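You operate a simulated robot arm through the tools that you are given. There is no shell and no other tool. Be economical: measure what you need, move in short steps, check, and stop when the job is done.

You run a simulated two-armed robot. Do the job below in one go: nothing can be reset, and whatever is moved stays where it is left.

Task
Hold the drying jar, pull its green cartridge and press in the orange one.
Fine: stand the green one in the cartridge stand.

The check looks at the end state, three seconds after you hand in, the way a careful person would. Anything else that was tipped, shoved, dropped, spilled or broken makes it a failure.

Robot
Two 7-joint arms with two-finger parallel grippers on one trunk, on a base that drives. Base frame: it is fixed to the floor where the robot stands at the start and does not move with it; the origin is under the middle of the robot, x ahead of it, y to its left, z up. Units: mm, degrees, N and s.
The left shoulder is at the start at [60, 144, 926], the right one opposite. With the tool pointing down near the work surface each hand reaches from about 300 to 720 mm from the robot's upright axis, wherever it stands, measured 20 degrees to its own side. Places, roughly: drying jar (8x8x12 cm) [600, 100, 900]; port of the drying jar [600, 100, 1000]; two dot cartridge hole of the cartridge stand [800, 300, 900]. Payload 1.57 kg a hand.
Tool frame (each hand has its own): the origin (TCP) lies between the finger pads and is the grasp point; the fingertips stand 30 mm ahead of it; z points along the fingers, y is the line along which they close. The gripper opens to 110 mm. The fingers are 24 mm wide and 12 mm thick; the gripper's body (48 by 112 mm) begins 78 mm behind the TCP.
Orientation is that of the tool frame in the base frame, as a unit quaternion [w, x, y, z]. With the fingers straight down and closing along the base's y, the tool's x points along the base's -x, its y along +y and its z along -z.

Tools
- The arms move only by the tool send_rows. It takes "left_rows", "right_rows" or both (then of equal length, played together; a hand with none holds still); each is a list of rows, each a list of 6 numbers: the shift along the tool's x, y, z in units of 25 mm (1.0 is 25 mm), then the turn, a rotation vector about the tool's x, y, z in units of 8 degrees (1.0 is 8 degrees). In form: [[x, y, z, ax, ay, az], ...]. A call has 1 to 8 rows; each row shifts and turns the commanded pose from where the row before left it, along the tool's axes as they then stand. "left_grip" and "right_grip" are, for a hand that has rows, the gripper command, from -1 (shut) to 1 (fully open), values between in proportion, set as the call begins (left out, the last holds). A call with a number of a shift or a turn outside -1 to 1 is refused whole. Rows are played at 5 a second. More than 50 mm and 8.6 degrees between two rows, or a gripper value outside its range, and nothing of the call is played. Where a pose cannot be reached the arm comes as near as it can. A force on the tool above 40 N (or 10 N above the force at the start of the call, whichever is more), or a blocked arm, ends the call early, and 0.2 s more pass. Each finger travels about 45 mm/s and halts on what it meets, pressing with about 43 N; the grip force reading is that of the motor and also rises with nothing between the fingers. The clock runs only during rows and for 0.2 s after the last one: add rows that do not move to give the fingers time. It gives the time, the measured TCP pose, the force on the tool (base axes), the opening and the grip force at its end, in the units of the frame above (readings bear some noise), with the torque about the TCP (base axes, N m) and any sound that the robot's microphone picked up, and new pictures: "views" is both (left out), scene, wrist or none (wrist: the cameras of the hands that moved).
- Cameras (640 x 400 px; columns grow to the right, rows downward): "scene" is now at [52.1, 14.3, 1542.1]; the picture's right is [0.15, -0.99, 0.00], its down [-0.68, -0.10, -0.73] and it looks along [0.72, 0.11, -0.69] (base axes); focal length 257 px, centre (320, 200). "left" rides on the left gripper at [70, -16, -141] in its tool frame; the picture's right is [0.23, 0.97, 0.00], its down [-0.86, 0.20, -0.48] and it looks along [-0.47, 0.11, 0.88] (tool axes); focal length 222 px, centre (320, 200). "right" rides on the right gripper at [70, 16, -141] in its tool frame; the picture's right is [-0.23, 0.97, 0.00], its down [-0.86, -0.20, -0.48] and it looks along [-0.47, -0.11, 0.88] (tool axes); focal length 222 px, centre (320, 200). There is no depth. A picture from a camera that has moved, and an enlarged one, comes with that camera's place and axes in the base frame and with its lens.
- raise_lower(by): slides the trunk up (or, below 0, down) by that many mm; the arms and the scene camera ride with it, the base frame stays. It gives what a move gives, with no picture.
- drive_base(legs): drives the robot by 1 to 6 legs, each [ahead, left, turn to the left] in mm, mm and degrees, along the robot's own axes; the way and the turn of a leg run together, so that a leg with both is an arc; at most 1500 mm and 180 degrees a leg. The arms and the cameras ride along, it lands a little off, and it stops where it bumps. It gives what a move gives, and a new picture of the scene camera.
- aim_head(pan, tilt): turns the head with the scene camera to pan (to the left, within 86 degrees either way) and tilt (down, from -29 to 69), counted from straight ahead of the robot. It gives what a move gives, and a new picture of the scene camera.
- enlarge(camera, box): a new picture of the part [left, top, right, bottom] of that camera's present view, enlarged. It takes no simulated time.
- finish_job(): hands the job in; it is judged then, once.

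Go step by step. Nothing tells you exact positions but the pictures and the camera data: compare them with the known pose of the tool, close in by small moves and look again before you grip or let go. The budget is 120 turns and 260 pictures, counting those below and the enlarged ones. Unless the task says otherwise, let go and move clear before handing in, and close with one line.

The tools are called after ">>>" by a JSON object that holds its "method" and its "body". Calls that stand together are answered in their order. send_rows: Moves the arms, as the interface text tells. Its arguments: {"type":"object","properties":{"left_rows":{"type":"array"},"left_grip":{"type":"number"},"right_rows":{"type":"array"},"right_grip":{"type":"number"},"views":{"type":"string","enum":["both","scene","wrist","none"]}},"required":[]} The other tools are called the same way: raise_lower (by) slides the trunk up or down; drive_base (legs) drives the base; aim_head (pan, tilt) turns the head that bears the scene camera; enlarge (camera, box) takes an enlarged picture of a part of a camera's view; finish_job () hands the job in.

At the start:

```text
time_s: 0.0
left_position: [434.6, 316.7, 999.7]
left_orientation: [0.0, 0.0, 1.0, -0.001]
left_force: [0.2, -0.3, 0.6]
left_wrist_torque: [0.0, -0.02, 0.02]
left_finger_gap: 110.0
left_gripper_force: 0.1
right_position: [460.5, -17.2, 1000.2]
right_orientation: [0.0, 0.0, 1.0, 0.0]
right_force: [0.1, -0.7, 0.8]
right_wrist_torque: [0.02, -0.01, -0.04]
right_finger_gap: 110.1
right_gripper_force: 0.1
trunk travel left (down, up): [-525.0, 65.0]
robot x, y, heading: [1.1, 2.2, 0.1]
head pan, tilt: [8.4, 43.4]
```

scene: 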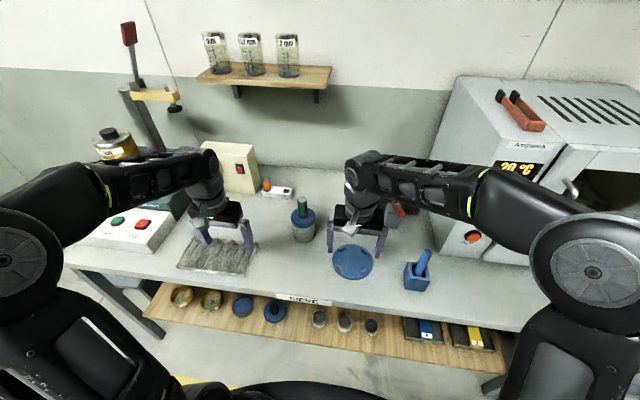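
right: 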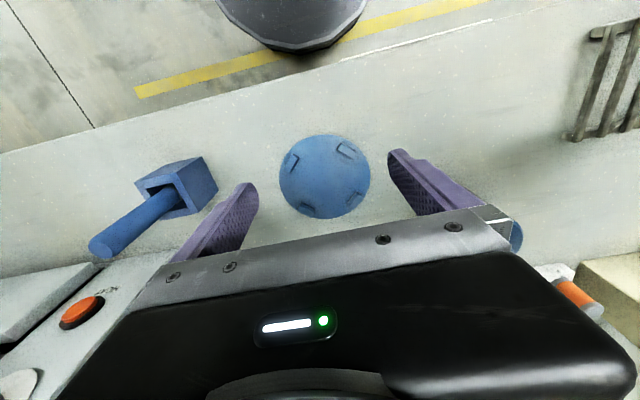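
left: 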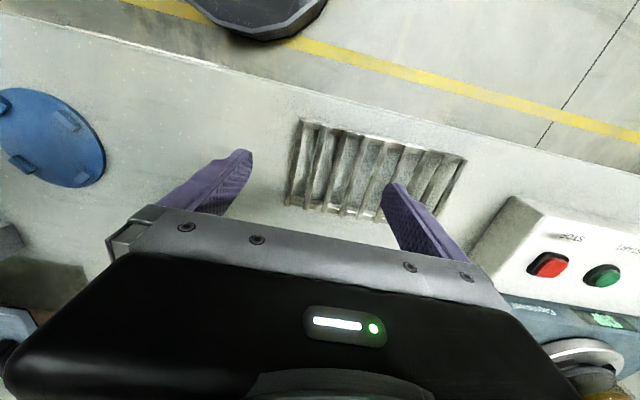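

I see the jar with a green cartridge between the hands, and a white stand with an orange cartridge behind it. I'll enlarge the view to measure.

>>> {"method": "enlarge", "body": {"camera": "scene", "box": [220, 150, 380, 250]}}

>>> {"method": "enlarge", "body": {"camera": "scene", "box": [250, 165, 330, 215]}}

```text
4.00 times, centred on (300, 200) of scene
camera zoom: at [52.1, 14.3, 1542.1], right [0.15, -0.99, 0.0], down [-0.68, -0.1, -0.73], along [0.72, 0.11, -0.69], focal length 1028 px, centre (400, 200)
```

zoom: 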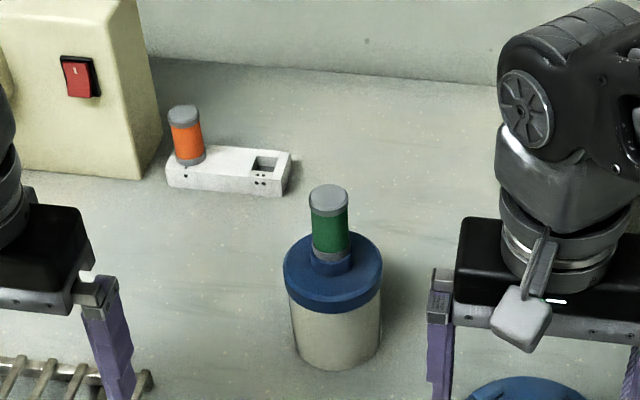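

```text
8.00 times, centred on (290, 190) of scene
camera zoom: at [52.1, 14.3, 1542.1], right [0.15, -0.99, 0.0], down [-0.68, -0.1, -0.73], along [0.72, 0.11, -0.69], focal length 2055 px, centre (560, 280)
```

zoom: 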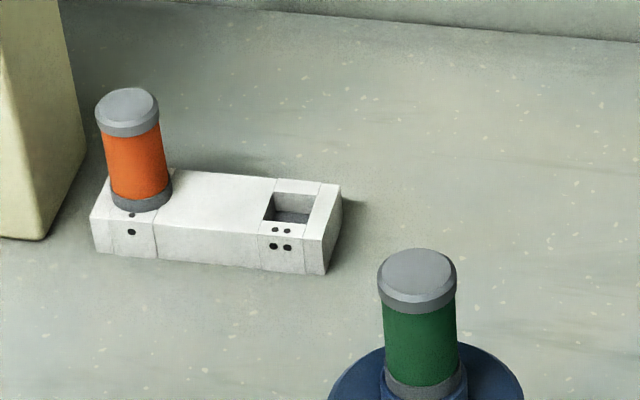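

The jar is at about [592, 148] with its lid top near z 950 and the green cartridge top near 1026. The stand's empty two-dot hole is at about [778, 255, 878] and the orange cartridge is at about [780, 330]. The stand is out of reach, so I'll raise the hands and then drive closer.

>>> {"method": "send_rows", "body": {"left_rows": [[0, 0, -1, 0, 0, 0], [0, 0, -1, 0, 0, 0], [0, 0, -1, 0, 0, 0], [0, 0, -1, 0, 0, 0]], "right_rows": [[0, 0, -1, 0, 0, 0], [0, 0, -1, 0, 0, 0], [0, 0, -1, 0, 0, 0], [0, 0, -1, 0, 0, 0]], "views": "none"}}

>>> {"method": "drive_base", "body": {"legs": [[0, 60, 0], [120, 0, 0]]}}

```text
time_s: 1.0
left_position: [432.6, 316.6, 1100.2]
left_orientation: [0.0, 0.001, 1.0, 0.0]
left_force: [-0.8, 0.5, 0.1]
left_wrist_torque: [-0.01, -0.04, 0.0]
left_finger_gap: 110.2
left_gripper_force: 0.0
right_position: [458.4, -13.8, 1100.1]
right_orientation: [0.0, -0.001, 1.0, -0.001]
right_force: [0.0, -0.5, -0.3]
right_wrist_torque: [-0.05, -0.05, -0.01]
right_finger_gap: 109.9
right_gripper_force: 0.1
trunk travel left (down, up): [-525.0, 65.0]
robot x, y, heading: [-0.4, 0.1, 0.3]
head pan, tilt: [8.4, 43.4]
```

```text
time_s: 2.8
left_position: [554.0, 377.3, 1099.4]
left_orientation: [-0.001, 0.0, 1.0, 0.0]
left_force: [1.1, 0.7, -0.1]
left_wrist_torque: [-0.01, 0.02, 0.01]
left_finger_gap: 109.9
left_gripper_force: 0.1
right_position: [582.0, 45.3, 1099.6]
right_orientation: [0.0, 0.0, 1.0, 0.0]
right_force: [0.4, 0.7, -0.1]
right_wrist_torque: [0.03, 0.08, 0.02]
right_finger_gap: 109.9
right_gripper_force: 0.0
trunk travel left (down, up): [-525.0, 65.0]
robot x, y, heading: [120.3, 58.0, 0.0]
head pan, tilt: [8.4, 43.4]
camera scene: at [173.3, 74.7, 1542.0], right [0.15, -0.99, 0.0], down [-0.68, -0.1, -0.73], along [0.72, 0.11, -0.69], focal length 257 px, centre (320, 200)
```

scene: 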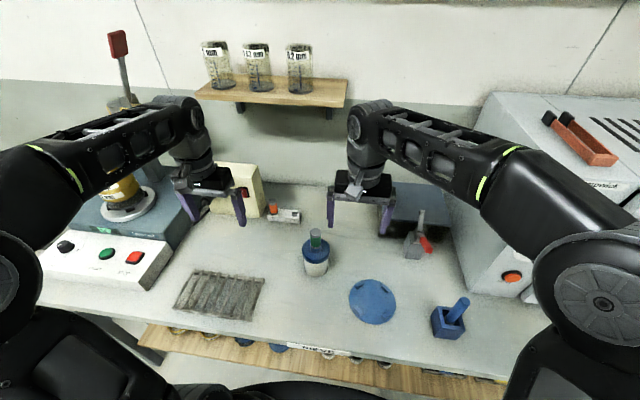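

The drive went well. I'll measure the jar and stand again from this closer view.

>>> {"method": "enlarge", "body": {"camera": "scene", "box": [256, 190, 352, 280]}}

>>> {"method": "enlarge", "body": {"camera": "right", "box": [0, 0, 640, 400]}}

>>> {"method": "enlarge", "body": {"camera": "left", "box": [0, 0, 640, 400]}}

```text
4.44 times, centred on (304, 235) of scene
camera zoom: at [173.3, 74.7, 1542.0], right [0.15, -0.99, 0.0], down [-0.68, -0.1, -0.73], along [0.72, 0.11, -0.69], focal length 1142 px, centre (391, 44)
```

zoom: 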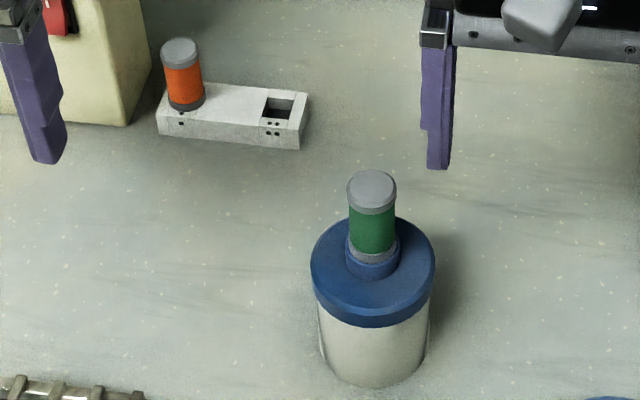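

```text
1.00 times, centred on (320, 200) of right
camera zoom: at [511.1, 60.7, 1240.3], right [0.23, 0.97, 0.0], down [0.86, -0.2, 0.48], along [0.47, -0.11, -0.88], focal length 222 px, centre (320, 200)
```

zoom: 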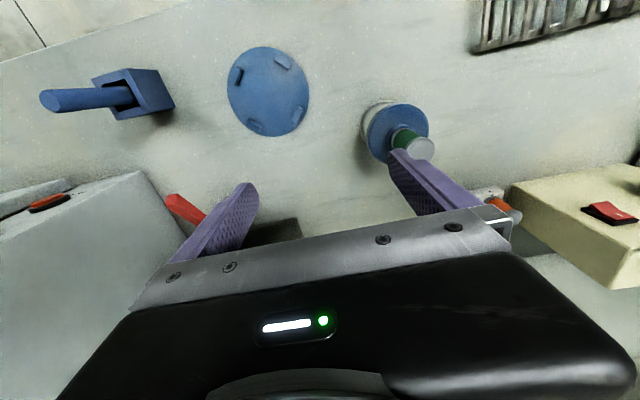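

```text
1.00 times, centred on (320, 200) of left
camera zoom: at [484.4, 359.5, 1240.8], right [-0.23, 0.97, 0.0], down [0.86, 0.2, 0.48], along [0.46, 0.11, -0.88], focal length 222 px, centre (320, 200)
```

zoom: 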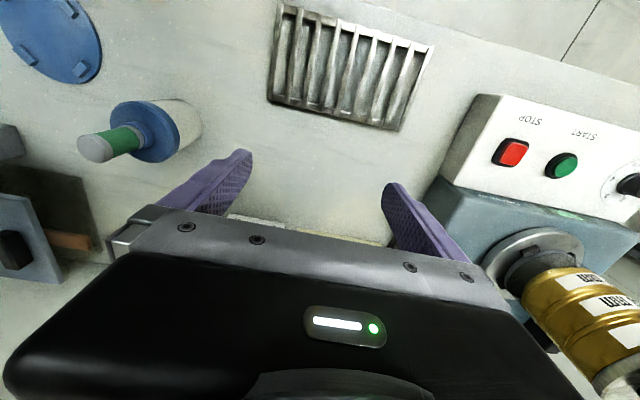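

The jar axis is at about [594, 148.5] with the lid top at 951 and the rim from 933 to 951. The right hand will take the jar body from the robot's right front, tilted about 34° down, so I'll move and turn it first.

>>> {"method": "send_rows", "body": {"right_rows": [[0.95, 0.45, 0, 0, 0, 0], [0.95, 0.45, 0, 0, 0, 0], [0.95, 0.45, 0, 0, 0, 0], [0, 0, 0, 0, 0, -1], [0, 0, 0, 0, 0, -1], [0, 0, 0, 0, 0, -1], [0, 0, 0, 0, 0, -1], [0, 0, 0, 0, 0, -1]], "right_grip": 1, "views": "none"}}

>>> {"method": "send_rows", "body": {"right_rows": [[0, 0, 0, 0, -1, 0], [0, 0, 0, 0, -1, 0], [0, 0, 0, 0, -1, 0], [0, 0, 0, 0, -1, 0], [0, 0, 0, 0, -1, 0], [0, 0, 0, 0, -1, 0], [0, 0, 0, 0, -1, 0], [0, 0, 0, 0, 0, 0]]}}

```text
time_s: 4.6
left_position: [553.5, 377.5, 1099.3]
left_orientation: [0.0, 0.0, 1.0, 0.0]
left_force: [-0.5, 0.5, 0.3]
left_wrist_torque: [-0.02, 0.01, 0.0]
left_finger_gap: 109.6
left_gripper_force: 0.0
right_position: [508.7, 78.5, 1099.6]
right_orientation: [0.001, -0.344, 0.939, 0.001]
right_force: [-0.1, 0.0, 0.0]
right_wrist_torque: [-0.01, 0.01, -0.02]
right_finger_gap: 110.0
right_gripper_force: 0.1
trunk travel left (down, up): [-525.0, 65.0]
robot x, y, heading: [122.3, 59.8, -0.0]
head pan, tilt: [8.4, 43.4]
```

```text
time_s: 6.4
left_position: [553.5, 376.4, 1100.5]
left_orientation: [0.001, 0.0, 1.0, 0.0]
left_force: [0.5, 0.3, -0.3]
left_wrist_torque: [-0.02, 0.03, 0.02]
left_finger_gap: 110.2
left_gripper_force: 0.0
right_position: [510.8, 79.2, 1101.6]
right_orientation: [0.442, -0.302, 0.829, 0.161]
right_force: [-0.9, 0.5, 0.0]
right_wrist_torque: [-0.01, 0.0, 0.02]
right_finger_gap: 109.9
right_gripper_force: 0.0
trunk travel left (down, up): [-525.0, 65.0]
robot x, y, heading: [120.3, 58.5, -0.2]
head pan, tilt: [8.4, 43.4]
camera scene: at [171.3, 74.5, 1542.1], right [0.15, -0.99, 0.0], down [-0.68, -0.1, -0.73], along [0.72, 0.11, -0.69], focal length 257 px, centre (320, 200)
camera right: at [379.9, -9.4, 1122.5], right [-0.53, 0.83, 0.19], down [0.19, -0.1, 0.98], along [0.83, 0.55, -0.1], focal length 222 px, centre (320, 200)
```

scene: 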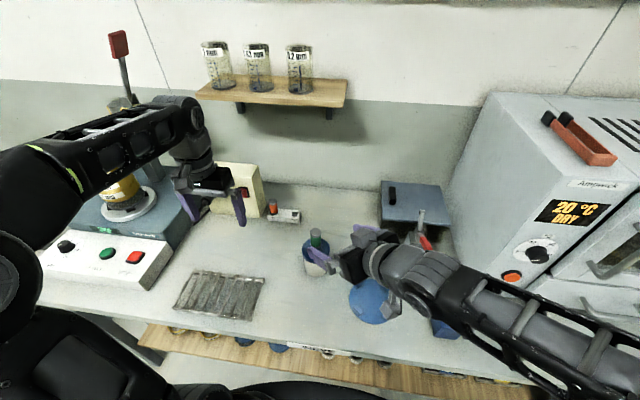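
right: 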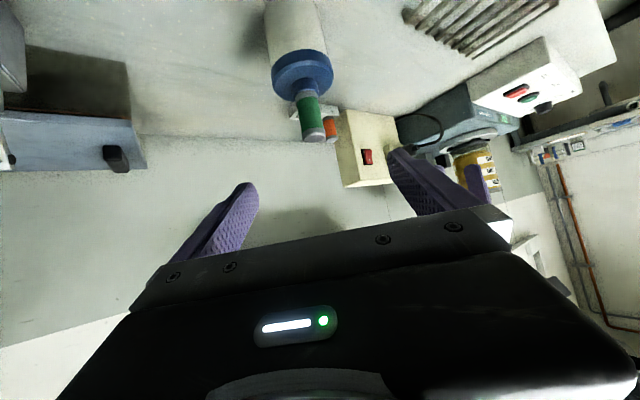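

The hand is oriented as planned. Now I'll lower it to the pre-grasp point and look.

>>> {"method": "send_rows", "body": {"right_rows": [[0.9, 0, 0.604, 0, 0, 0], [0.9, 0, 0.604, 0, 0, 0], [0.9, 0, 0.604, 0, 0, 0], [0.9, 0, 0.604, 0, 0, 0], [0.9, 0, 0.604, 0, 0, 0], [0, 0, 0, 0, 0, 0]]}}

```text
time_s: 7.8
left_position: [552.4, 376.2, 1100.1]
left_orientation: [0.001, 0.0, 1.0, -0.001]
left_force: [-1.0, 0.2, 1.0]
left_wrist_torque: [-0.05, -0.05, -0.03]
left_finger_gap: 110.2
left_gripper_force: 0.1
right_position: [556.0, 104.1, 992.4]
right_orientation: [0.441, -0.303, 0.829, 0.161]
right_force: [0.0, -1.1, -0.2]
right_wrist_torque: [-0.02, -0.01, -0.01]
right_finger_gap: 109.9
right_gripper_force: 0.0
right hand out of reach, approached as far as the arm can: row 1, 2, 3, 4, 5
trunk travel left (down, up): [-525.0, 65.0]
robot x, y, heading: [119.0, 57.5, -0.0]
head pan, tilt: [8.4, 43.4]
camera scene: at [169.6, 75.0, 1542.1], right [0.15, -0.99, 0.0], down [-0.68, -0.1, -0.73], along [0.72, 0.11, -0.69], focal length 257 px, centre (320, 200)
camera right: at [425.1, 14.5, 1014.5], right [-0.53, 0.83, 0.19], down [0.19, -0.1, 0.98], along [0.83, 0.55, -0.1], focal length 222 px, centre (320, 200)
```

scene: 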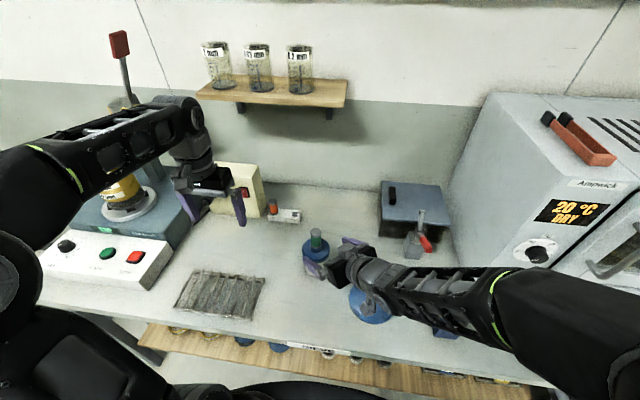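
right: 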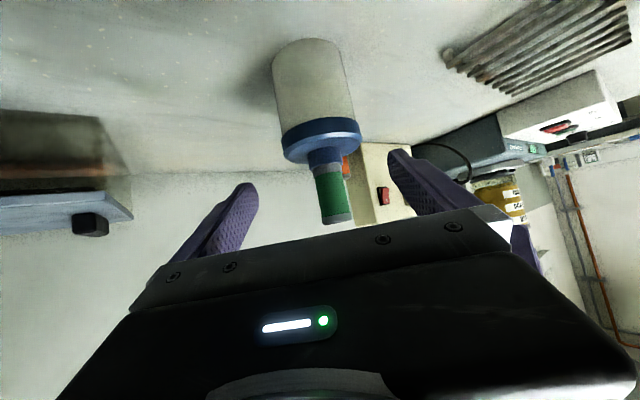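

The arm is folded too tightly for this approach direction. I'll rise again and turn the approach further, so it comes from the robot's right.

>>> {"method": "send_rows", "body": {"right_rows": [[-0.9, 0, -0.604, 0, 0, 0], [-0.9, 0, -0.604, 0, 0, 0], [-0.9, 0, -0.604, 0, 0, 0], [-0.9, 0, -0.604, 0, 0, 0], [-0.9, 0, -0.604, 0, 0, 0]], "views": "none"}}

>>> {"method": "send_rows", "body": {"right_rows": [[-0.726, 0, 0, -0.726, 0, -0.489], [-0.5, 0, 0, -0.726, 0, -0.489], [0, 0, 0, -0.726, 0, -0.489], [0, 0, 0, -0.726, 0, -0.489], [0, 0, 0, -0.726, 0, -0.489], [0, 0, 0, 0, 0, 0]], "views": "none"}}

```text
time_s: 9.0
left_position: [553.0, 376.9, 1099.8]
left_orientation: [0.0, -0.001, 1.0, 0.001]
left_force: [0.2, 0.0, -0.2]
left_wrist_torque: [0.01, 0.0, 0.0]
left_finger_gap: 110.1
left_gripper_force: 0.1
right_position: [555.9, 102.4, 1126.1]
right_orientation: [0.441, -0.302, 0.83, 0.161]
right_force: [0.0, 0.4, -0.5]
right_wrist_torque: [-0.02, 0.0, 0.01]
right_finger_gap: 110.0
right_gripper_force: 0.0
trunk travel left (down, up): [-525.0, 65.0]
robot x, y, heading: [117.8, 59.4, 0.0]
head pan, tilt: [8.4, 43.4]
```

```text
time_s: 10.4
left_position: [553.1, 376.9, 1100.5]
left_orientation: [-0.001, 0.0, 1.0, 0.0]
left_force: [-0.4, -0.3, -0.8]
left_wrist_torque: [0.03, 0.01, -0.01]
left_finger_gap: 110.2
left_gripper_force: 0.2
right_position: [567.1, 112.9, 1152.7]
right_orientation: [0.373, -0.537, 0.701, 0.286]
right_force: [0.6, 0.9, 0.0]
right_wrist_torque: [-0.04, 0.01, 0.0]
right_finger_gap: 110.0
right_gripper_force: 0.0
trunk travel left (down, up): [-525.0, 65.0]
robot x, y, heading: [118.3, 58.4, -0.1]
head pan, tilt: [8.4, 43.4]
```

Now I'll lower the hand to the new pre-grasp point, about [566, 44, 966].

>>> {"method": "send_rows", "body": {"right_rows": [[0.962, -0.085, 0.247, 0, 0, 0], [0.962, -0.085, 0.247, 0, 0, 0], [0.962, -0.085, 0.247, 0, 0, 0], [0.962, -0.085, 0.247, 0, 0, 0], [0.962, -0.085, 0.247, 0, 0, 0], [0.962, -0.085, 0.247, 0, 0, 0], [0.962, -0.085, 0.247, 0, 0, 0], [0.962, -0.085, 0.247, 0, 0, 0]]}}

```text
time_s: 12.2
left_position: [553.3, 376.1, 1100.1]
left_orientation: [0.0, 0.0, 1.0, 0.0]
left_force: [0.5, 0.0, -1.3]
left_wrist_torque: [0.0, 0.0, 0.01]
left_finger_gap: 110.0
left_gripper_force: 0.1
right_position: [565.6, 45.0, 961.5]
right_orientation: [0.373, -0.538, 0.7, 0.286]
right_force: [-0.2, -0.7, -0.1]
right_wrist_torque: [0.0, -0.02, 0.0]
right_finger_gap: 109.8
right_gripper_force: 0.1
trunk travel left (down, up): [-525.0, 65.0]
robot x, y, heading: [119.3, 59.9, 0.2]
head pan, tilt: [8.4, 43.4]
camera scene: at [171.7, 74.2, 1542.1], right [0.15, -0.99, 0.0], down [-0.68, -0.1, -0.73], along [0.72, 0.11, -0.69], focal length 257 px, centre (320, 200)
camera right: at [509.1, -101.8, 982.9], right [-0.91, 0.37, 0.19], down [0.21, 0.03, 0.98], along [0.36, 0.93, -0.1], focal length 222 px, centre (320, 200)
```

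scene: 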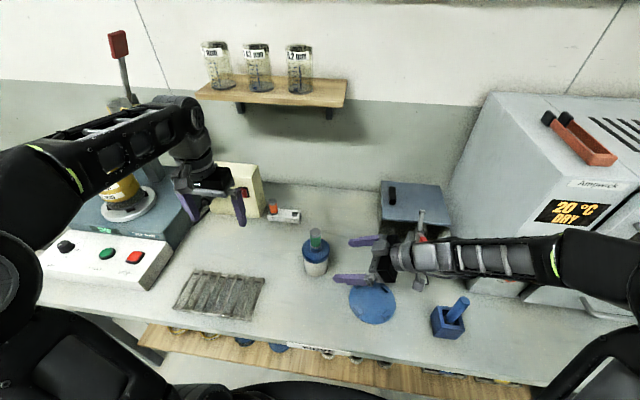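
right: 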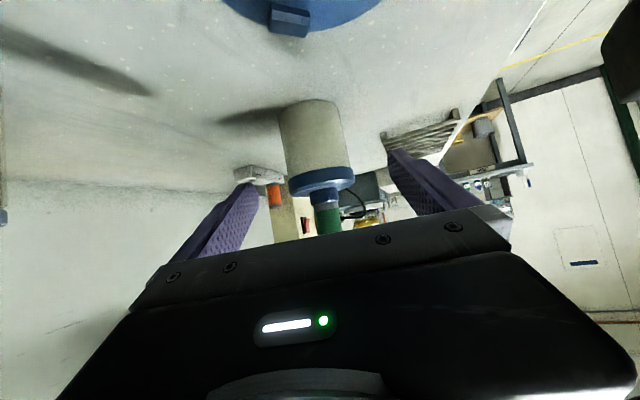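

The jar is centred between the open fingers. I'll advance along the finger axis.

>>> {"method": "send_rows", "body": {"right_rows": [[-0.02, -0.013, 0.852, 0, 0, 0], [-0.02, -0.013, 0.852, 0, 0, 0], [-0.02, -0.013, 0.852, 0, 0, 0], [-0.02, -0.013, 0.852, 0, 0, 0], [-0.02, -0.013, 0.852, 0, 0, 0], [-0.02, -0.013, 0.852, 0, 0, 0]]}}

>>> {"method": "enlarge", "body": {"camera": "scene", "box": [256, 200, 400, 290]}}

```text
time_s: 13.6
left_position: [553.6, 376.0, 1100.2]
left_orientation: [0.0, 0.0, 1.0, 0.0]
left_force: [0.5, 0.5, -0.1]
left_wrist_torque: [-0.01, 0.0, 0.03]
left_finger_gap: 110.2
left_gripper_force: 0.0
right_position: [596.4, 148.5, 894.0]
right_orientation: [0.373, -0.537, 0.701, 0.285]
right_force: [-0.7, -0.2, -0.5]
right_wrist_torque: [-0.01, 0.0, -0.02]
right_finger_gap: 110.2
right_gripper_force: 0.0
trunk travel left (down, up): [-525.0, 65.0]
robot x, y, heading: [117.0, 59.4, -0.2]
head pan, tilt: [8.4, 43.4]
camera scene: at [171.7, 74.7, 1542.1], right [0.15, -0.99, 0.0], down [-0.68, -0.1, -0.73], along [0.72, 0.11, -0.69], focal length 257 px, centre (320, 200)
camera right: at [539.9, 0.8, 915.6], right [-0.91, 0.37, 0.19], down [0.21, 0.03, 0.98], along [0.36, 0.93, -0.1], focal length 222 px, centre (320, 200)
```

scene: 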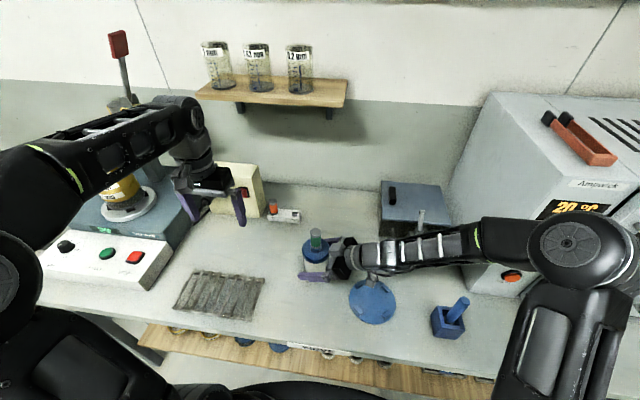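
right: 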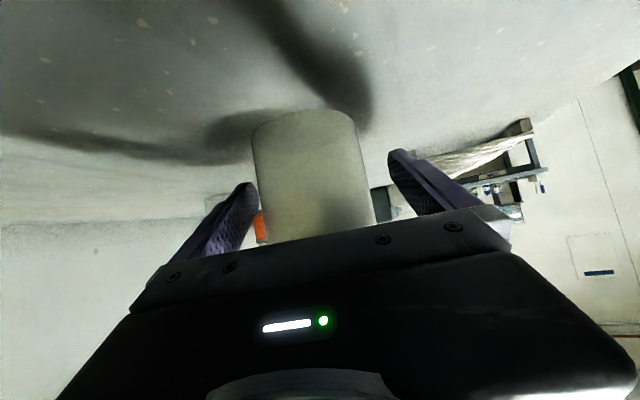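

```text
4.44 times, centred on (328, 245) of scene
camera zoom: at [171.7, 74.7, 1542.1], right [0.15, -0.99, 0.0], down [-0.68, -0.1, -0.73], along [0.72, 0.11, -0.69], focal length 1142 px, centre (284, 0)
```

zoom: 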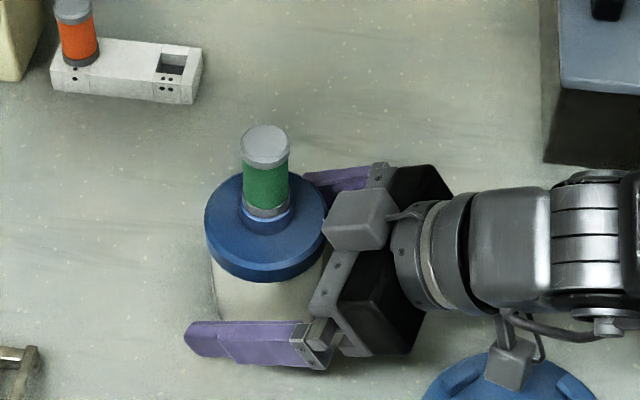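

The fingers surround the jar body below the lid. I'll make a small centring shift and close the grip.

>>> {"method": "send_rows", "body": {"right_rows": [[0, -0.16, 0, 0, 0, 0]], "views": "none"}}

>>> {"method": "send_rows", "body": {"right_rows": [[0, 0, 0, 0, 0, 0], [0, 0, 0, 0, 0, 0], [0, 0, 0, 0, 0, 0], [0, 0, 0, 0, 0, 0], [0, 0, 0, 0, 0, 0], [0, 0, 0, 0, 0, 0]], "right_grip": -1}}

>>> {"method": "enlarge", "body": {"camera": "scene", "box": [256, 200, 400, 290]}}

```text
time_s: 14.0
left_position: [553.4, 376.9, 1099.5]
left_orientation: [0.0, -0.001, 1.0, -0.001]
left_force: [-1.0, 0.0, -0.7]
left_wrist_torque: [0.03, 0.03, 0.03]
left_finger_gap: 109.9
left_gripper_force: 0.2
right_position: [599.8, 146.6, 895.0]
right_orientation: [0.373, -0.537, 0.701, 0.286]
right_force: [-1.1, -0.3, -0.1]
right_wrist_torque: [-0.03, 0.0, -0.02]
right_finger_gap: 109.9
right_gripper_force: 0.0
trunk travel left (down, up): [-525.0, 65.0]
robot x, y, heading: [118.9, 56.6, 0.3]
head pan, tilt: [8.4, 43.4]
```

```text
time_s: 15.4
left_position: [554.5, 376.3, 1100.1]
left_orientation: [0.0, 0.0, 1.0, 0.0]
left_force: [0.3, 0.2, 0.2]
left_wrist_torque: [0.01, -0.03, 0.0]
left_finger_gap: 110.0
left_gripper_force: 0.0
right_position: [599.4, 147.0, 894.1]
right_orientation: [0.372, -0.537, 0.701, 0.285]
right_force: [1.3, -0.4, -0.1]
right_wrist_torque: [-0.02, -0.03, 0.0]
right_finger_gap: 75.3
right_gripper_force: 42.7
trunk travel left (down, up): [-525.0, 65.0]
robot x, y, heading: [116.0, 60.3, 0.1]
head pan, tilt: [8.4, 43.4]
camera scene: at [171.5, 74.5, 1542.1], right [0.15, -0.99, 0.0], down [-0.68, -0.1, -0.73], along [0.72, 0.11, -0.69], focal length 257 px, centre (320, 200)
camera right: at [543.2, 0.1, 916.0], right [-0.91, 0.37, 0.19], down [0.21, 0.03, 0.98], along [0.36, 0.93, -0.1], focal length 222 px, centre (320, 200)
```

scene: 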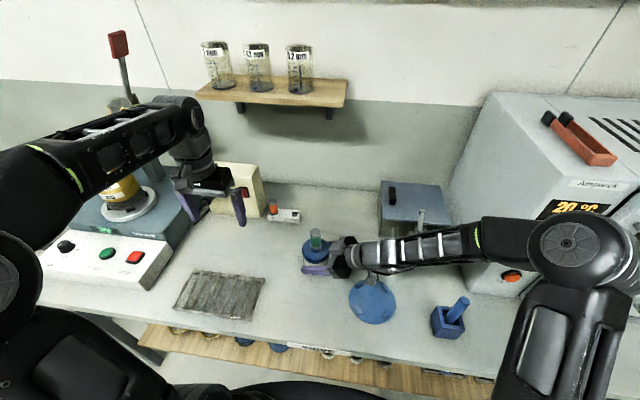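
right: 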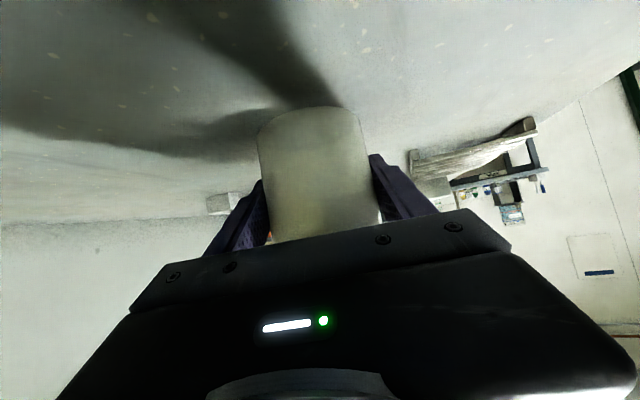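

```text
4.44 times, centred on (328, 245) of scene
camera zoom: at [171.5, 74.5, 1542.1], right [0.15, -0.99, 0.0], down [-0.68, -0.1, -0.73], along [0.72, 0.11, -0.69], focal length 1142 px, centre (284, 0)
```

zoom: 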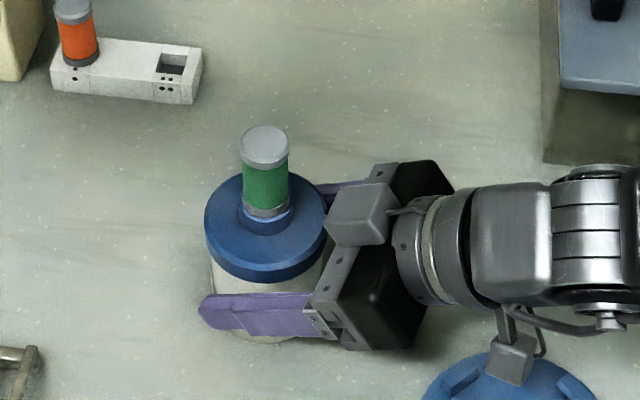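

The jar is held at a 75 mm gap and has barely moved. Now I'll turn the left hand 90° so it closes along x, partly open.

>>> {"method": "send_rows", "body": {"left_rows": [[0, 0, 0, 0, 0, 1], [0, 0, 0, 0, 0, 1], [0, 0, 0, 0, 0, 1], [0, 0, 0, 0, 0, 1], [0, 0, 0, 0, 0, 1], [0, 0, 0, 0, 0, 1], [0, 0, 0, 0, 0, 1], [0, 0, 0, 0, 0, 1]], "left_grip": 0.2, "views": "none"}}

>>> {"method": "send_rows", "body": {"left_rows": [[0, 0, 0, 0, 0, 1], [0, 0, 0, 0, 0, 1], [0, 0, 0, 0, 0, 1], [0, 0, 0, 0, 0, 0.25], [0, 0, 0, 0, 0, 0]]}}

```text
time_s: 17.2
left_position: [553.4, 375.4, 1099.8]
left_orientation: [0.0, 0.531, 0.847, 0.0]
left_force: [0.3, 0.2, 0.5]
left_wrist_torque: [0.01, -0.02, 0.03]
left_finger_gap: 66.1
left_gripper_force: 0.0
right_position: [599.6, 146.9, 894.7]
right_orientation: [0.372, -0.538, 0.7, 0.286]
right_force: [2.0, -1.2, -0.1]
right_wrist_torque: [-0.05, -0.12, -0.01]
right_finger_gap: 75.4
right_gripper_force: 43.1
trunk travel left (down, up): [-525.0, 65.0]
robot x, y, heading: [118.5, 61.9, -0.2]
head pan, tilt: [8.4, 43.4]
```

```text
time_s: 18.4
left_position: [552.8, 376.2, 1099.9]
left_orientation: [0.0, 0.708, 0.707, 0.0]
left_force: [0.5, 0.4, -0.3]
left_wrist_torque: [0.0, -0.01, -0.01]
left_finger_gap: 66.0
left_gripper_force: 0.1
right_position: [598.9, 147.4, 894.7]
right_orientation: [0.373, -0.537, 0.701, 0.285]
right_force: [1.3, -0.1, 0.3]
right_wrist_torque: [0.02, -0.14, 0.0]
right_finger_gap: 75.2
right_gripper_force: 43.3
trunk travel left (down, up): [-525.0, 65.0]
robot x, y, heading: [118.6, 55.9, -0.1]
head pan, tilt: [8.4, 43.4]
camera scene: at [171.4, 74.5, 1542.1], right [0.15, -0.99, 0.0], down [-0.68, -0.1, -0.73], along [0.72, 0.11, -0.69], focal length 257 px, centre (320, 200)
camera left: at [536.6, 445.3, 1241.3], right [0.97, 0.23, 0.0], down [0.2, -0.86, 0.48], along [0.11, -0.47, -0.88], focal length 222 px, centre (320, 200)
```

scene: 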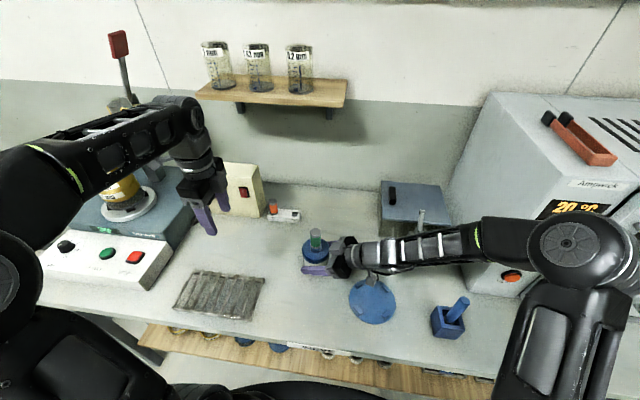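
left: 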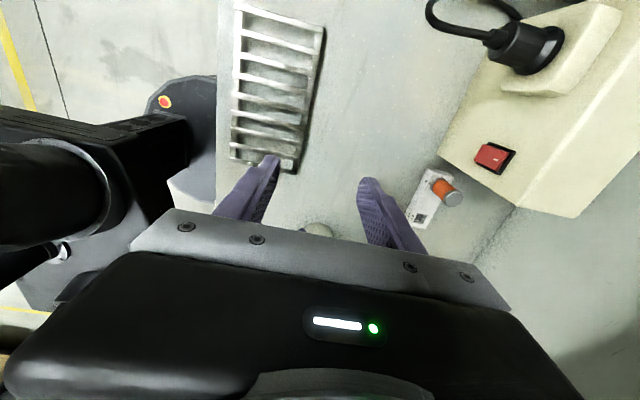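

The yaw was reached. I'll move the left hand over toward the cartridge at a safe height and look.

>>> {"method": "send_rows", "body": {"left_rows": [[-1, 0.22, 0, 0, 0, 0], [-1, 0.22, 0, 0, 0, 0], [-1, 0.22, 0, 0, 0, 0], [-1, 0.22, 0, 0, 0, 0], [-1, 0.22, 0, 0, 0, 0], [-1, 0.22, 0, 0, 0, 0], [-1, 0.22, 0, 0, 0, 0], [-1, 0.22, 0, 0, 0, 0]]}}

```text
time_s: 20.2
left_position: [596.6, 175.4, 1100.2]
left_orientation: [-0.001, 0.707, 0.707, 0.001]
left_force: [0.5, 0.6, -0.2]
left_wrist_torque: [0.02, -0.02, 0.0]
left_finger_gap: 66.1
left_gripper_force: 0.0
right_position: [597.7, 147.3, 894.8]
right_orientation: [0.373, -0.537, 0.7, 0.286]
right_force: [-0.7, -1.8, 2.1]
right_wrist_torque: [-0.2, -0.01, -0.02]
right_finger_gap: 75.1
right_gripper_force: 43.3
trunk travel left (down, up): [-525.0, 65.0]
robot x, y, heading: [120.3, 62.1, 0.1]
head pan, tilt: [8.4, 43.4]
camera scene: at [171.4, 73.9, 1542.1], right [0.15, -0.99, 0.0], down [-0.68, -0.1, -0.73], along [0.72, 0.11, -0.69], focal length 257 px, centre (320, 200)
camera left: at [579.5, 244.0, 1241.7], right [0.97, 0.23, 0.0], down [0.2, -0.86, 0.48], along [0.11, -0.47, -0.88], focal length 222 px, centre (320, 200)
```

scene: 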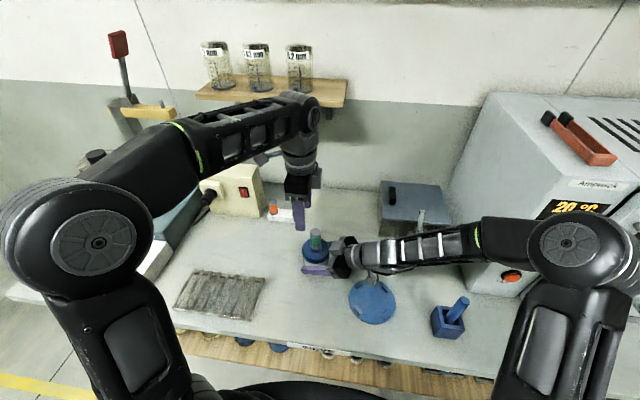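
left: 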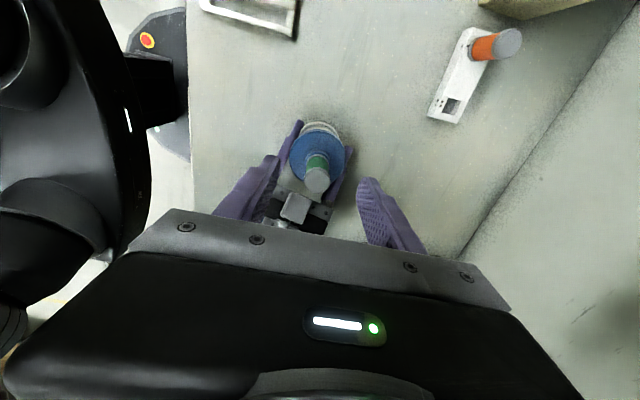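

The left camera puts the cartridge at about [597, 150] and the two-dot hole at about [782, 254]. I'll line up above the cartridge, descend part of the way, and check.

>>> {"method": "send_rows", "body": {"left_rows": [[-1, 0, 0, 0, 0, 0], [0, 0.02, 1, 0, 0, 0], [0, 0, 1, 0, 0, 0], [0, 0, 0, 0, 0, 0]]}}

>>> {"method": "enlarge", "body": {"camera": "scene", "box": [256, 180, 384, 260]}}

```text
time_s: 21.2
left_position: [596.3, 151.4, 1050.8]
left_orientation: [0.0, 0.707, 0.707, 0.0]
left_force: [0.2, 0.8, 0.4]
left_wrist_torque: [-0.01, -0.03, -0.01]
left_finger_gap: 66.0
left_gripper_force: 0.0
right_position: [600.3, 147.3, 895.2]
right_orientation: [0.373, -0.537, 0.7, 0.286]
right_force: [0.2, 0.0, -0.5]
right_wrist_torque: [0.02, -0.05, -0.01]
right_finger_gap: 75.3
right_gripper_force: 43.3
trunk travel left (down, up): [-525.0, 65.0]
robot x, y, heading: [119.9, 59.9, 0.2]
head pan, tilt: [8.4, 43.4]
camera scene: at [171.4, 74.5, 1542.1], right [0.15, -0.99, 0.0], down [-0.68, -0.1, -0.73], along [0.72, 0.11, -0.69], focal length 257 px, centre (320, 200)
camera left: at [579.8, 219.9, 1192.0], right [0.97, 0.23, 0.0], down [0.2, -0.86, 0.48], along [0.11, -0.47, -0.88], focal length 222 px, centre (320, 200)
```

scene: 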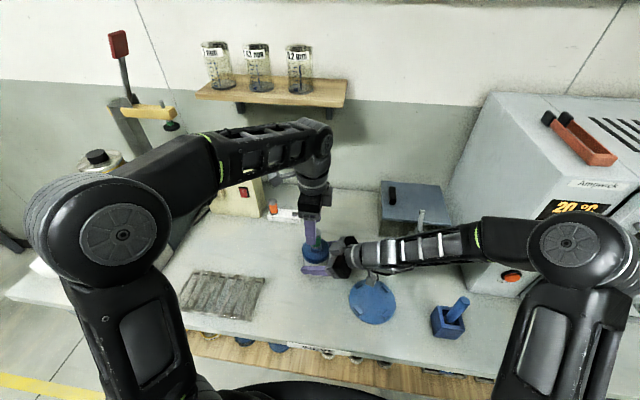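
left: 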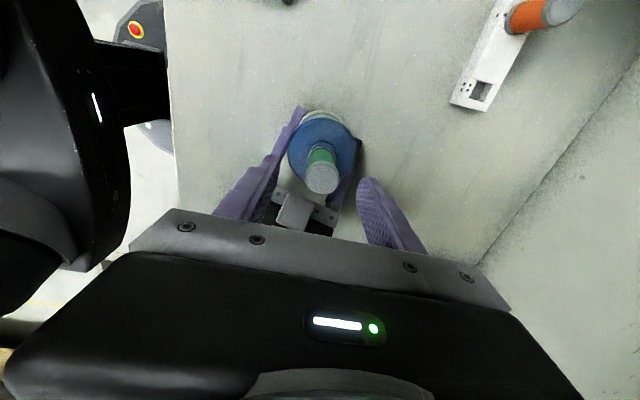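

```text
5.00 times, centred on (320, 220) of scene
camera zoom: at [171.4, 74.5, 1542.1], right [0.15, -0.99, 0.0], down [-0.68, -0.1, -0.73], along [0.72, 0.11, -0.69], focal length 1285 px, centre (320, 100)
```

zoom: 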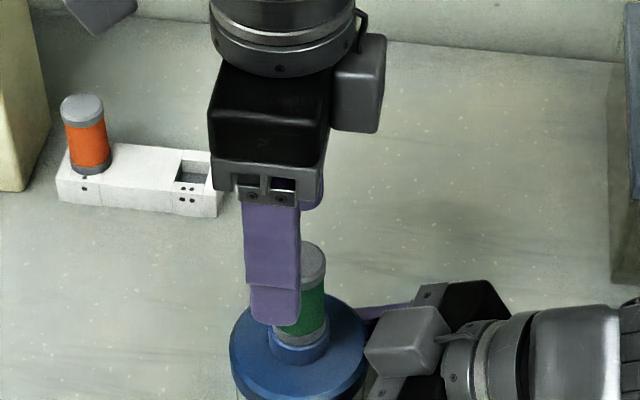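

The cartridge sits at about [598, 148], slightly right of the hand. I'll correct, descend to z 1012 and grip.

>>> {"method": "send_rows", "body": {"left_rows": [[-0.16, 0.08, 0, 0, 0, 0], [0, 0, 0.78, 0, 0, 0], [0, 0, 0.78, 0, 0, 0], [0, 0, 0, 0, 0, 0]]}}

>>> {"method": "enlarge", "body": {"camera": "scene", "box": [256, 200, 384, 280]}}

```text
time_s: 22.2
left_position: [598.6, 149.0, 1011.2]
left_orientation: [0.001, 0.707, 0.707, 0.0]
left_force: [-0.4, -0.5, 0.3]
left_wrist_torque: [-0.03, 0.01, -0.02]
left_finger_gap: 66.3
left_gripper_force: 0.1
right_position: [599.3, 145.9, 895.8]
right_orientation: [0.373, -0.537, 0.7, 0.286]
right_force: [0.2, 0.1, -1.0]
right_wrist_torque: [-0.01, -0.05, -0.04]
right_finger_gap: 75.1
right_gripper_force: 43.0
trunk travel left (down, up): [-525.0, 65.0]
robot x, y, heading: [117.4, 59.3, -0.1]
head pan, tilt: [8.4, 43.4]
camera scene: at [171.3, 74.4, 1542.1], right [0.15, -0.99, 0.0], down [-0.68, -0.1, -0.73], along [0.72, 0.11, -0.69], focal length 257 px, centre (320, 200)
camera left: at [581.7, 217.0, 1152.5], right [0.97, 0.23, 0.0], down [0.2, -0.86, 0.48], along [0.11, -0.47, -0.88], focal length 222 px, centre (320, 200)
```

scene: 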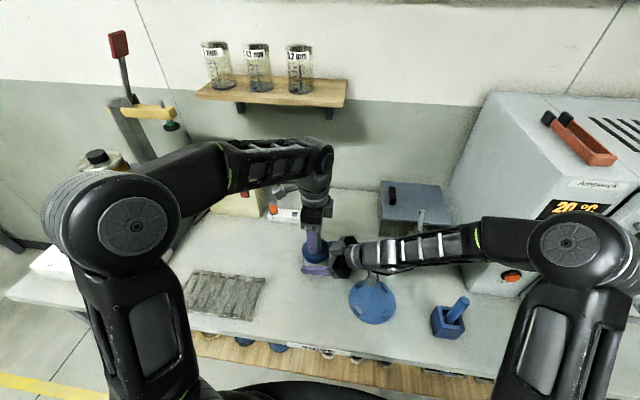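
left: 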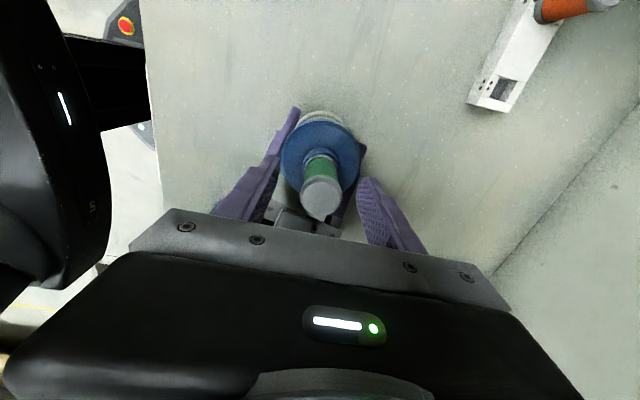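

```text
5.00 times, centred on (320, 240) of scene
camera zoom: at [171.3, 74.4, 1542.1], right [0.15, -0.99, 0.0], down [-0.68, -0.1, -0.73], along [0.72, 0.11, -0.69], focal length 1285 px, centre (320, 0)
```

zoom: 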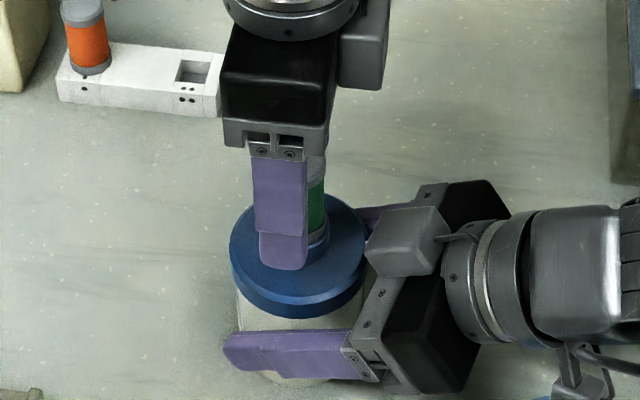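

The cartridge is between the fingers, so I'll close the left gripper.

>>> {"method": "send_rows", "body": {"left_rows": [[0, 0, 0, 0, 0, 0], [0, 0, 0, 0, 0, 0], [0, 0, 0, 0, 0, 0], [0, 0, 0, 0, 0, 0], [0, 0, 0, 0, 0, 0]], "left_grip": -1, "views": "wrist"}}

```text
time_s: 23.4
left_position: [598.3, 148.4, 1012.7]
left_orientation: [0.001, 0.707, 0.707, 0.001]
left_force: [7.8, 1.3, -1.4]
left_wrist_torque: [0.11, -0.38, 0.0]
left_finger_gap: 28.7
left_gripper_force: 38.5
right_position: [597.9, 147.6, 894.5]
right_orientation: [0.373, -0.538, 0.7, 0.286]
right_force: [-6.9, -2.1, 2.3]
right_wrist_torque: [-0.02, -0.54, 0.0]
right_finger_gap: 75.0
right_gripper_force: 42.9
trunk travel left (down, up): [-525.0, 65.0]
robot x, y, heading: [119.1, 60.7, -0.0]
head pan, tilt: [8.4, 43.4]
camera left: at [582.0, 217.2, 1152.9], right [0.97, 0.23, 0.0], down [0.2, -0.86, 0.48], along [0.11, -0.47, -0.88], focal length 222 px, centre (320, 200)
```

left: 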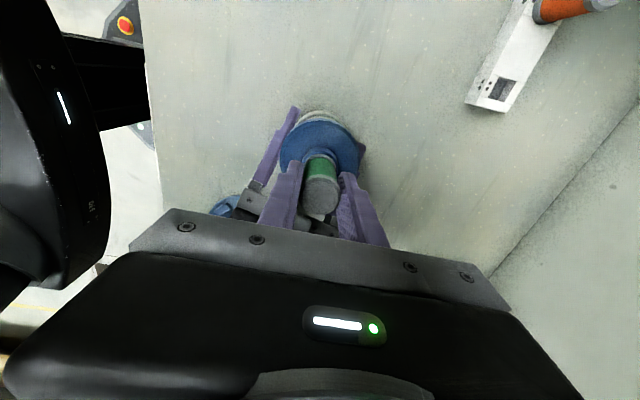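

Gripped at 28.7 mm. I'll ease out the small side load and pull up gently.

>>> {"method": "send_rows", "body": {"left_rows": [[0, 0.05, 0, 0, 0, 0], [0, 0, -0.15, 0, 0, 0], [0, 0, -0.15, 0, 0, 0], [0, 0, -0.15, 0, 0, 0], [0, 0, -0.15, 0, 0, 0]], "views": "wrist"}}

```text
time_s: 24.6
left_position: [600.9, 148.2, 1026.1]
left_orientation: [0.0, 0.707, 0.707, 0.0]
left_force: [0.0, 0.5, -1.1]
left_wrist_torque: [0.0, 0.0, 0.0]
left_finger_gap: 28.5
left_gripper_force: 38.1
right_position: [599.7, 146.4, 895.0]
right_orientation: [0.372, -0.537, 0.701, 0.285]
right_force: [2.0, -1.6, 2.0]
right_wrist_torque: [-0.11, 0.08, 0.04]
right_finger_gap: 75.3
right_gripper_force: 42.8
trunk travel left (down, up): [-525.0, 65.0]
robot x, y, heading: [122.0, 59.2, -0.2]
head pan, tilt: [8.4, 43.4]
camera left: at [584.0, 216.9, 1167.6], right [0.97, 0.23, 0.0], down [0.2, -0.85, 0.48], along [0.11, -0.47, -0.88], focal length 222 px, centre (320, 200)
```

left: 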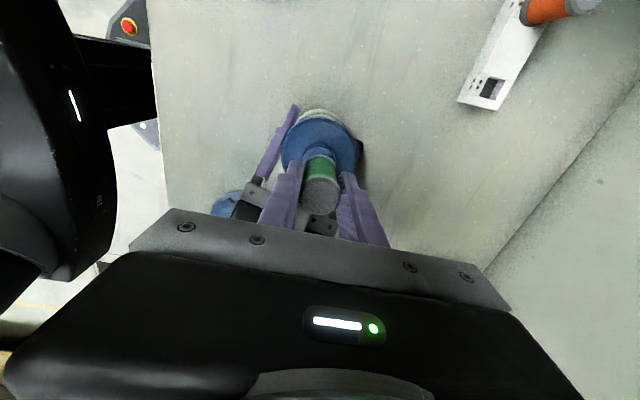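

The cartridge appears free with no load. I'll keep lifting clear.

>>> {"method": "send_rows", "body": {"left_rows": [[0, 0, -0.5, 0, 0, 0], [0, 0, -0.5, 0, 0, 0], [0, 0, -0.7, 0, 0, 0], [0, 0, -0.7, 0, 0, 0], [0, 0, -0.7, 0, 0, 0]], "views": "wrist"}}

>>> {"method": "enlarge", "body": {"camera": "scene", "box": [256, 180, 384, 260]}}

```text
time_s: 25.8
left_position: [599.8, 146.9, 1106.0]
left_orientation: [0.001, 0.708, 0.707, 0.0]
left_force: [0.0, -0.5, -0.5]
left_wrist_torque: [0.03, -0.02, -0.03]
left_finger_gap: 28.6
left_gripper_force: 38.4
right_position: [598.8, 145.4, 893.8]
right_orientation: [0.373, -0.537, 0.7, 0.286]
right_force: [0.2, -0.9, 0.0]
right_wrist_torque: [-0.07, 0.04, -0.02]
right_finger_gap: 75.0
right_gripper_force: 42.3
trunk travel left (down, up): [-525.0, 65.0]
robot x, y, heading: [119.9, 59.6, 0.2]
head pan, tilt: [8.4, 43.4]
camera left: at [582.6, 214.8, 1246.5], right [0.97, 0.23, 0.0], down [0.2, -0.86, 0.48], along [0.11, -0.47, -0.88], focal length 222 px, centre (320, 200)
```

left: 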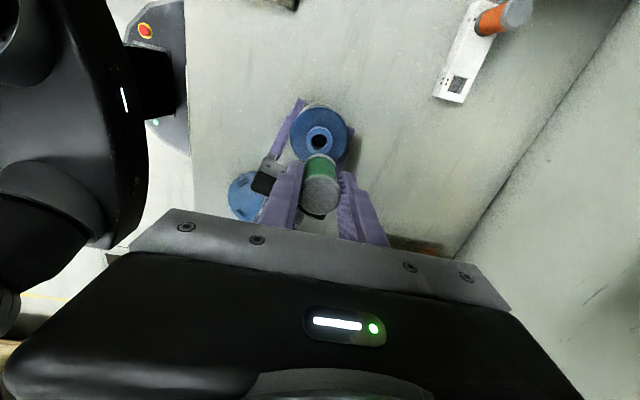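

```text
5.00 times, centred on (320, 220) of scene
camera zoom: at [170.5, 73.0, 1542.1], right [0.15, -0.99, 0.0], down [-0.68, -0.1, -0.73], along [0.72, 0.11, -0.69], focal length 1285 px, centre (320, 100)
```

zoom: 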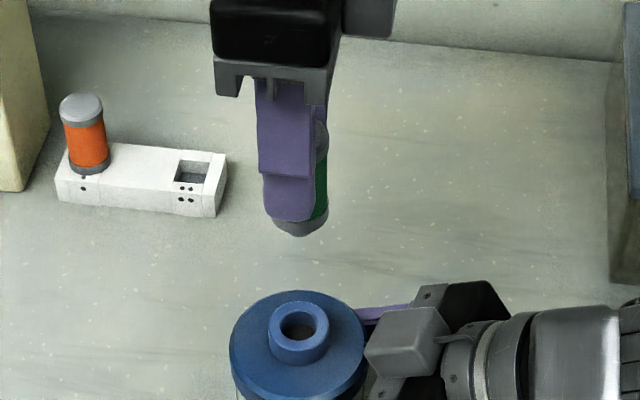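

The green cartridge is out, about 73 mm long, and the port is visible. I'll carry it over toward the two-dot hole, stopping a bit short to look.

>>> {"method": "send_rows", "body": {"left_rows": [[0.5, 0.85, 0, 0, 0, 0], [0.5, 0.85, 0, 0, 0, 0], [0.5, 0.85, 0, 0, 0, 0], [0.5, 0.85, 0, 0, 0, 0], [0.5, 0.85, 0, 0, 0, 0], [0.5, 0.85, 0, 0, 0, 0], [0.5, 0.85, 0, 0, 0, 0], [0.5, 0.85, 0, 0, 0, 0]]}}

>>> {"method": "enlarge", "body": {"camera": "scene", "box": [240, 160, 352, 230]}}

```text
time_s: 27.6
left_position: [621.7, 159.9, 1102.7]
left_orientation: [0.0, 0.708, 0.707, 0.001]
left_force: [0.1, -0.3, -0.9]
left_wrist_torque: [0.0, -0.01, 0.01]
left_finger_gap: 28.5
left_gripper_force: 38.4
left hand out of reach, approached as far as the arm can: row 2, 3, 4, 5, 6, 7, 8
right_position: [599.2, 148.2, 894.8]
right_orientation: [0.373, -0.538, 0.7, 0.286]
right_force: [-0.4, 1.9, 0.4]
right_wrist_torque: [0.0, -0.04, 0.03]
right_finger_gap: 75.1
right_gripper_force: 43.2
trunk travel left (down, up): [-525.0, 65.0]
robot x, y, heading: [121.0, 60.5, -0.0]
head pan, tilt: [8.4, 43.4]
camera scene: at [171.4, 74.6, 1542.1], right [0.15, -0.99, 0.0], down [-0.68, -0.1, -0.73], along [0.72, 0.11, -0.69], focal length 257 px, centre (320, 200)
camera left: at [604.7, 228.9, 1244.8], right [0.97, 0.23, 0.0], down [0.2, -0.85, 0.48], along [0.11, -0.47, -0.88], focal length 222 px, centre (320, 200)
```

scene: 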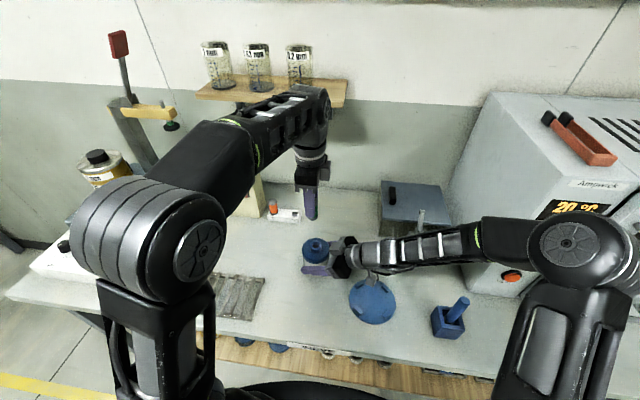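
left: 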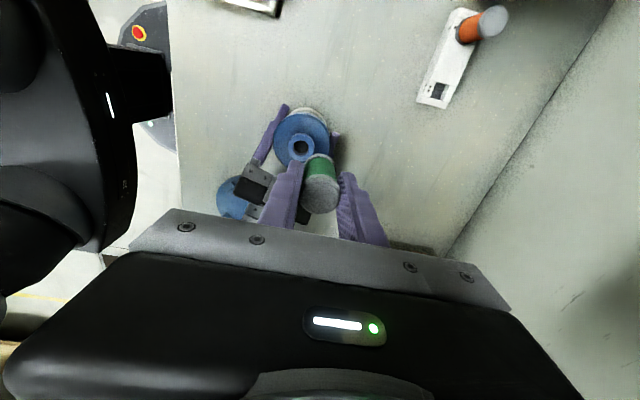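

```text
5.71 times, centred on (296, 195) of scene
camera zoom: at [171.4, 74.6, 1542.1], right [0.15, -0.99, 0.0], down [-0.68, -0.1, -0.73], along [0.72, 0.11, -0.69], focal length 1468 px, centre (457, 229)
```

zoom: 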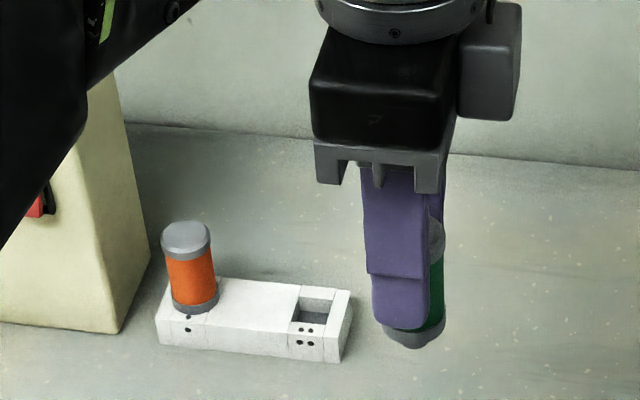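

The left arm reaches its limit at this height. Before deciding how to gain reach, I'll look down at the clearance between the base and the table.

>>> {"method": "aim_head", "body": {"pan": 0, "tilt": 69}}

```text
time_s: 28.5
left_position: [621.1, 159.9, 1104.5]
left_orientation: [0.001, 0.707, 0.707, 0.0]
left_force: [-0.2, 1.2, -0.1]
left_wrist_torque: [-0.01, 0.0, -0.01]
left_finger_gap: 28.7
left_gripper_force: 38.7
right_position: [598.8, 147.7, 894.9]
right_orientation: [0.372, -0.538, 0.7, 0.286]
right_force: [-0.1, 1.5, 0.0]
right_wrist_torque: [-0.03, -0.03, 0.02]
right_finger_gap: 75.2
right_gripper_force: 43.4
trunk travel left (down, up): [-525.0, 65.0]
robot x, y, heading: [115.9, 59.4, 0.0]
head pan, tilt: [0.0, 68.8]
camera scene: at [145.6, 62.6, 1510.9], right [0.0, -1.0, 0.0], down [-0.93, 0.0, -0.36], along [0.36, 0.0, -0.93], focal length 257 px, centre (320, 200)
```

scene: 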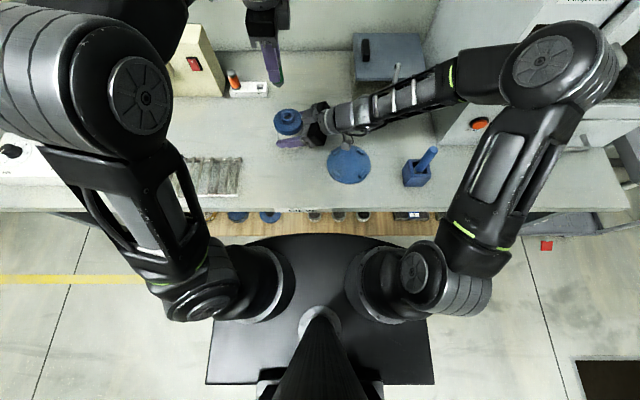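

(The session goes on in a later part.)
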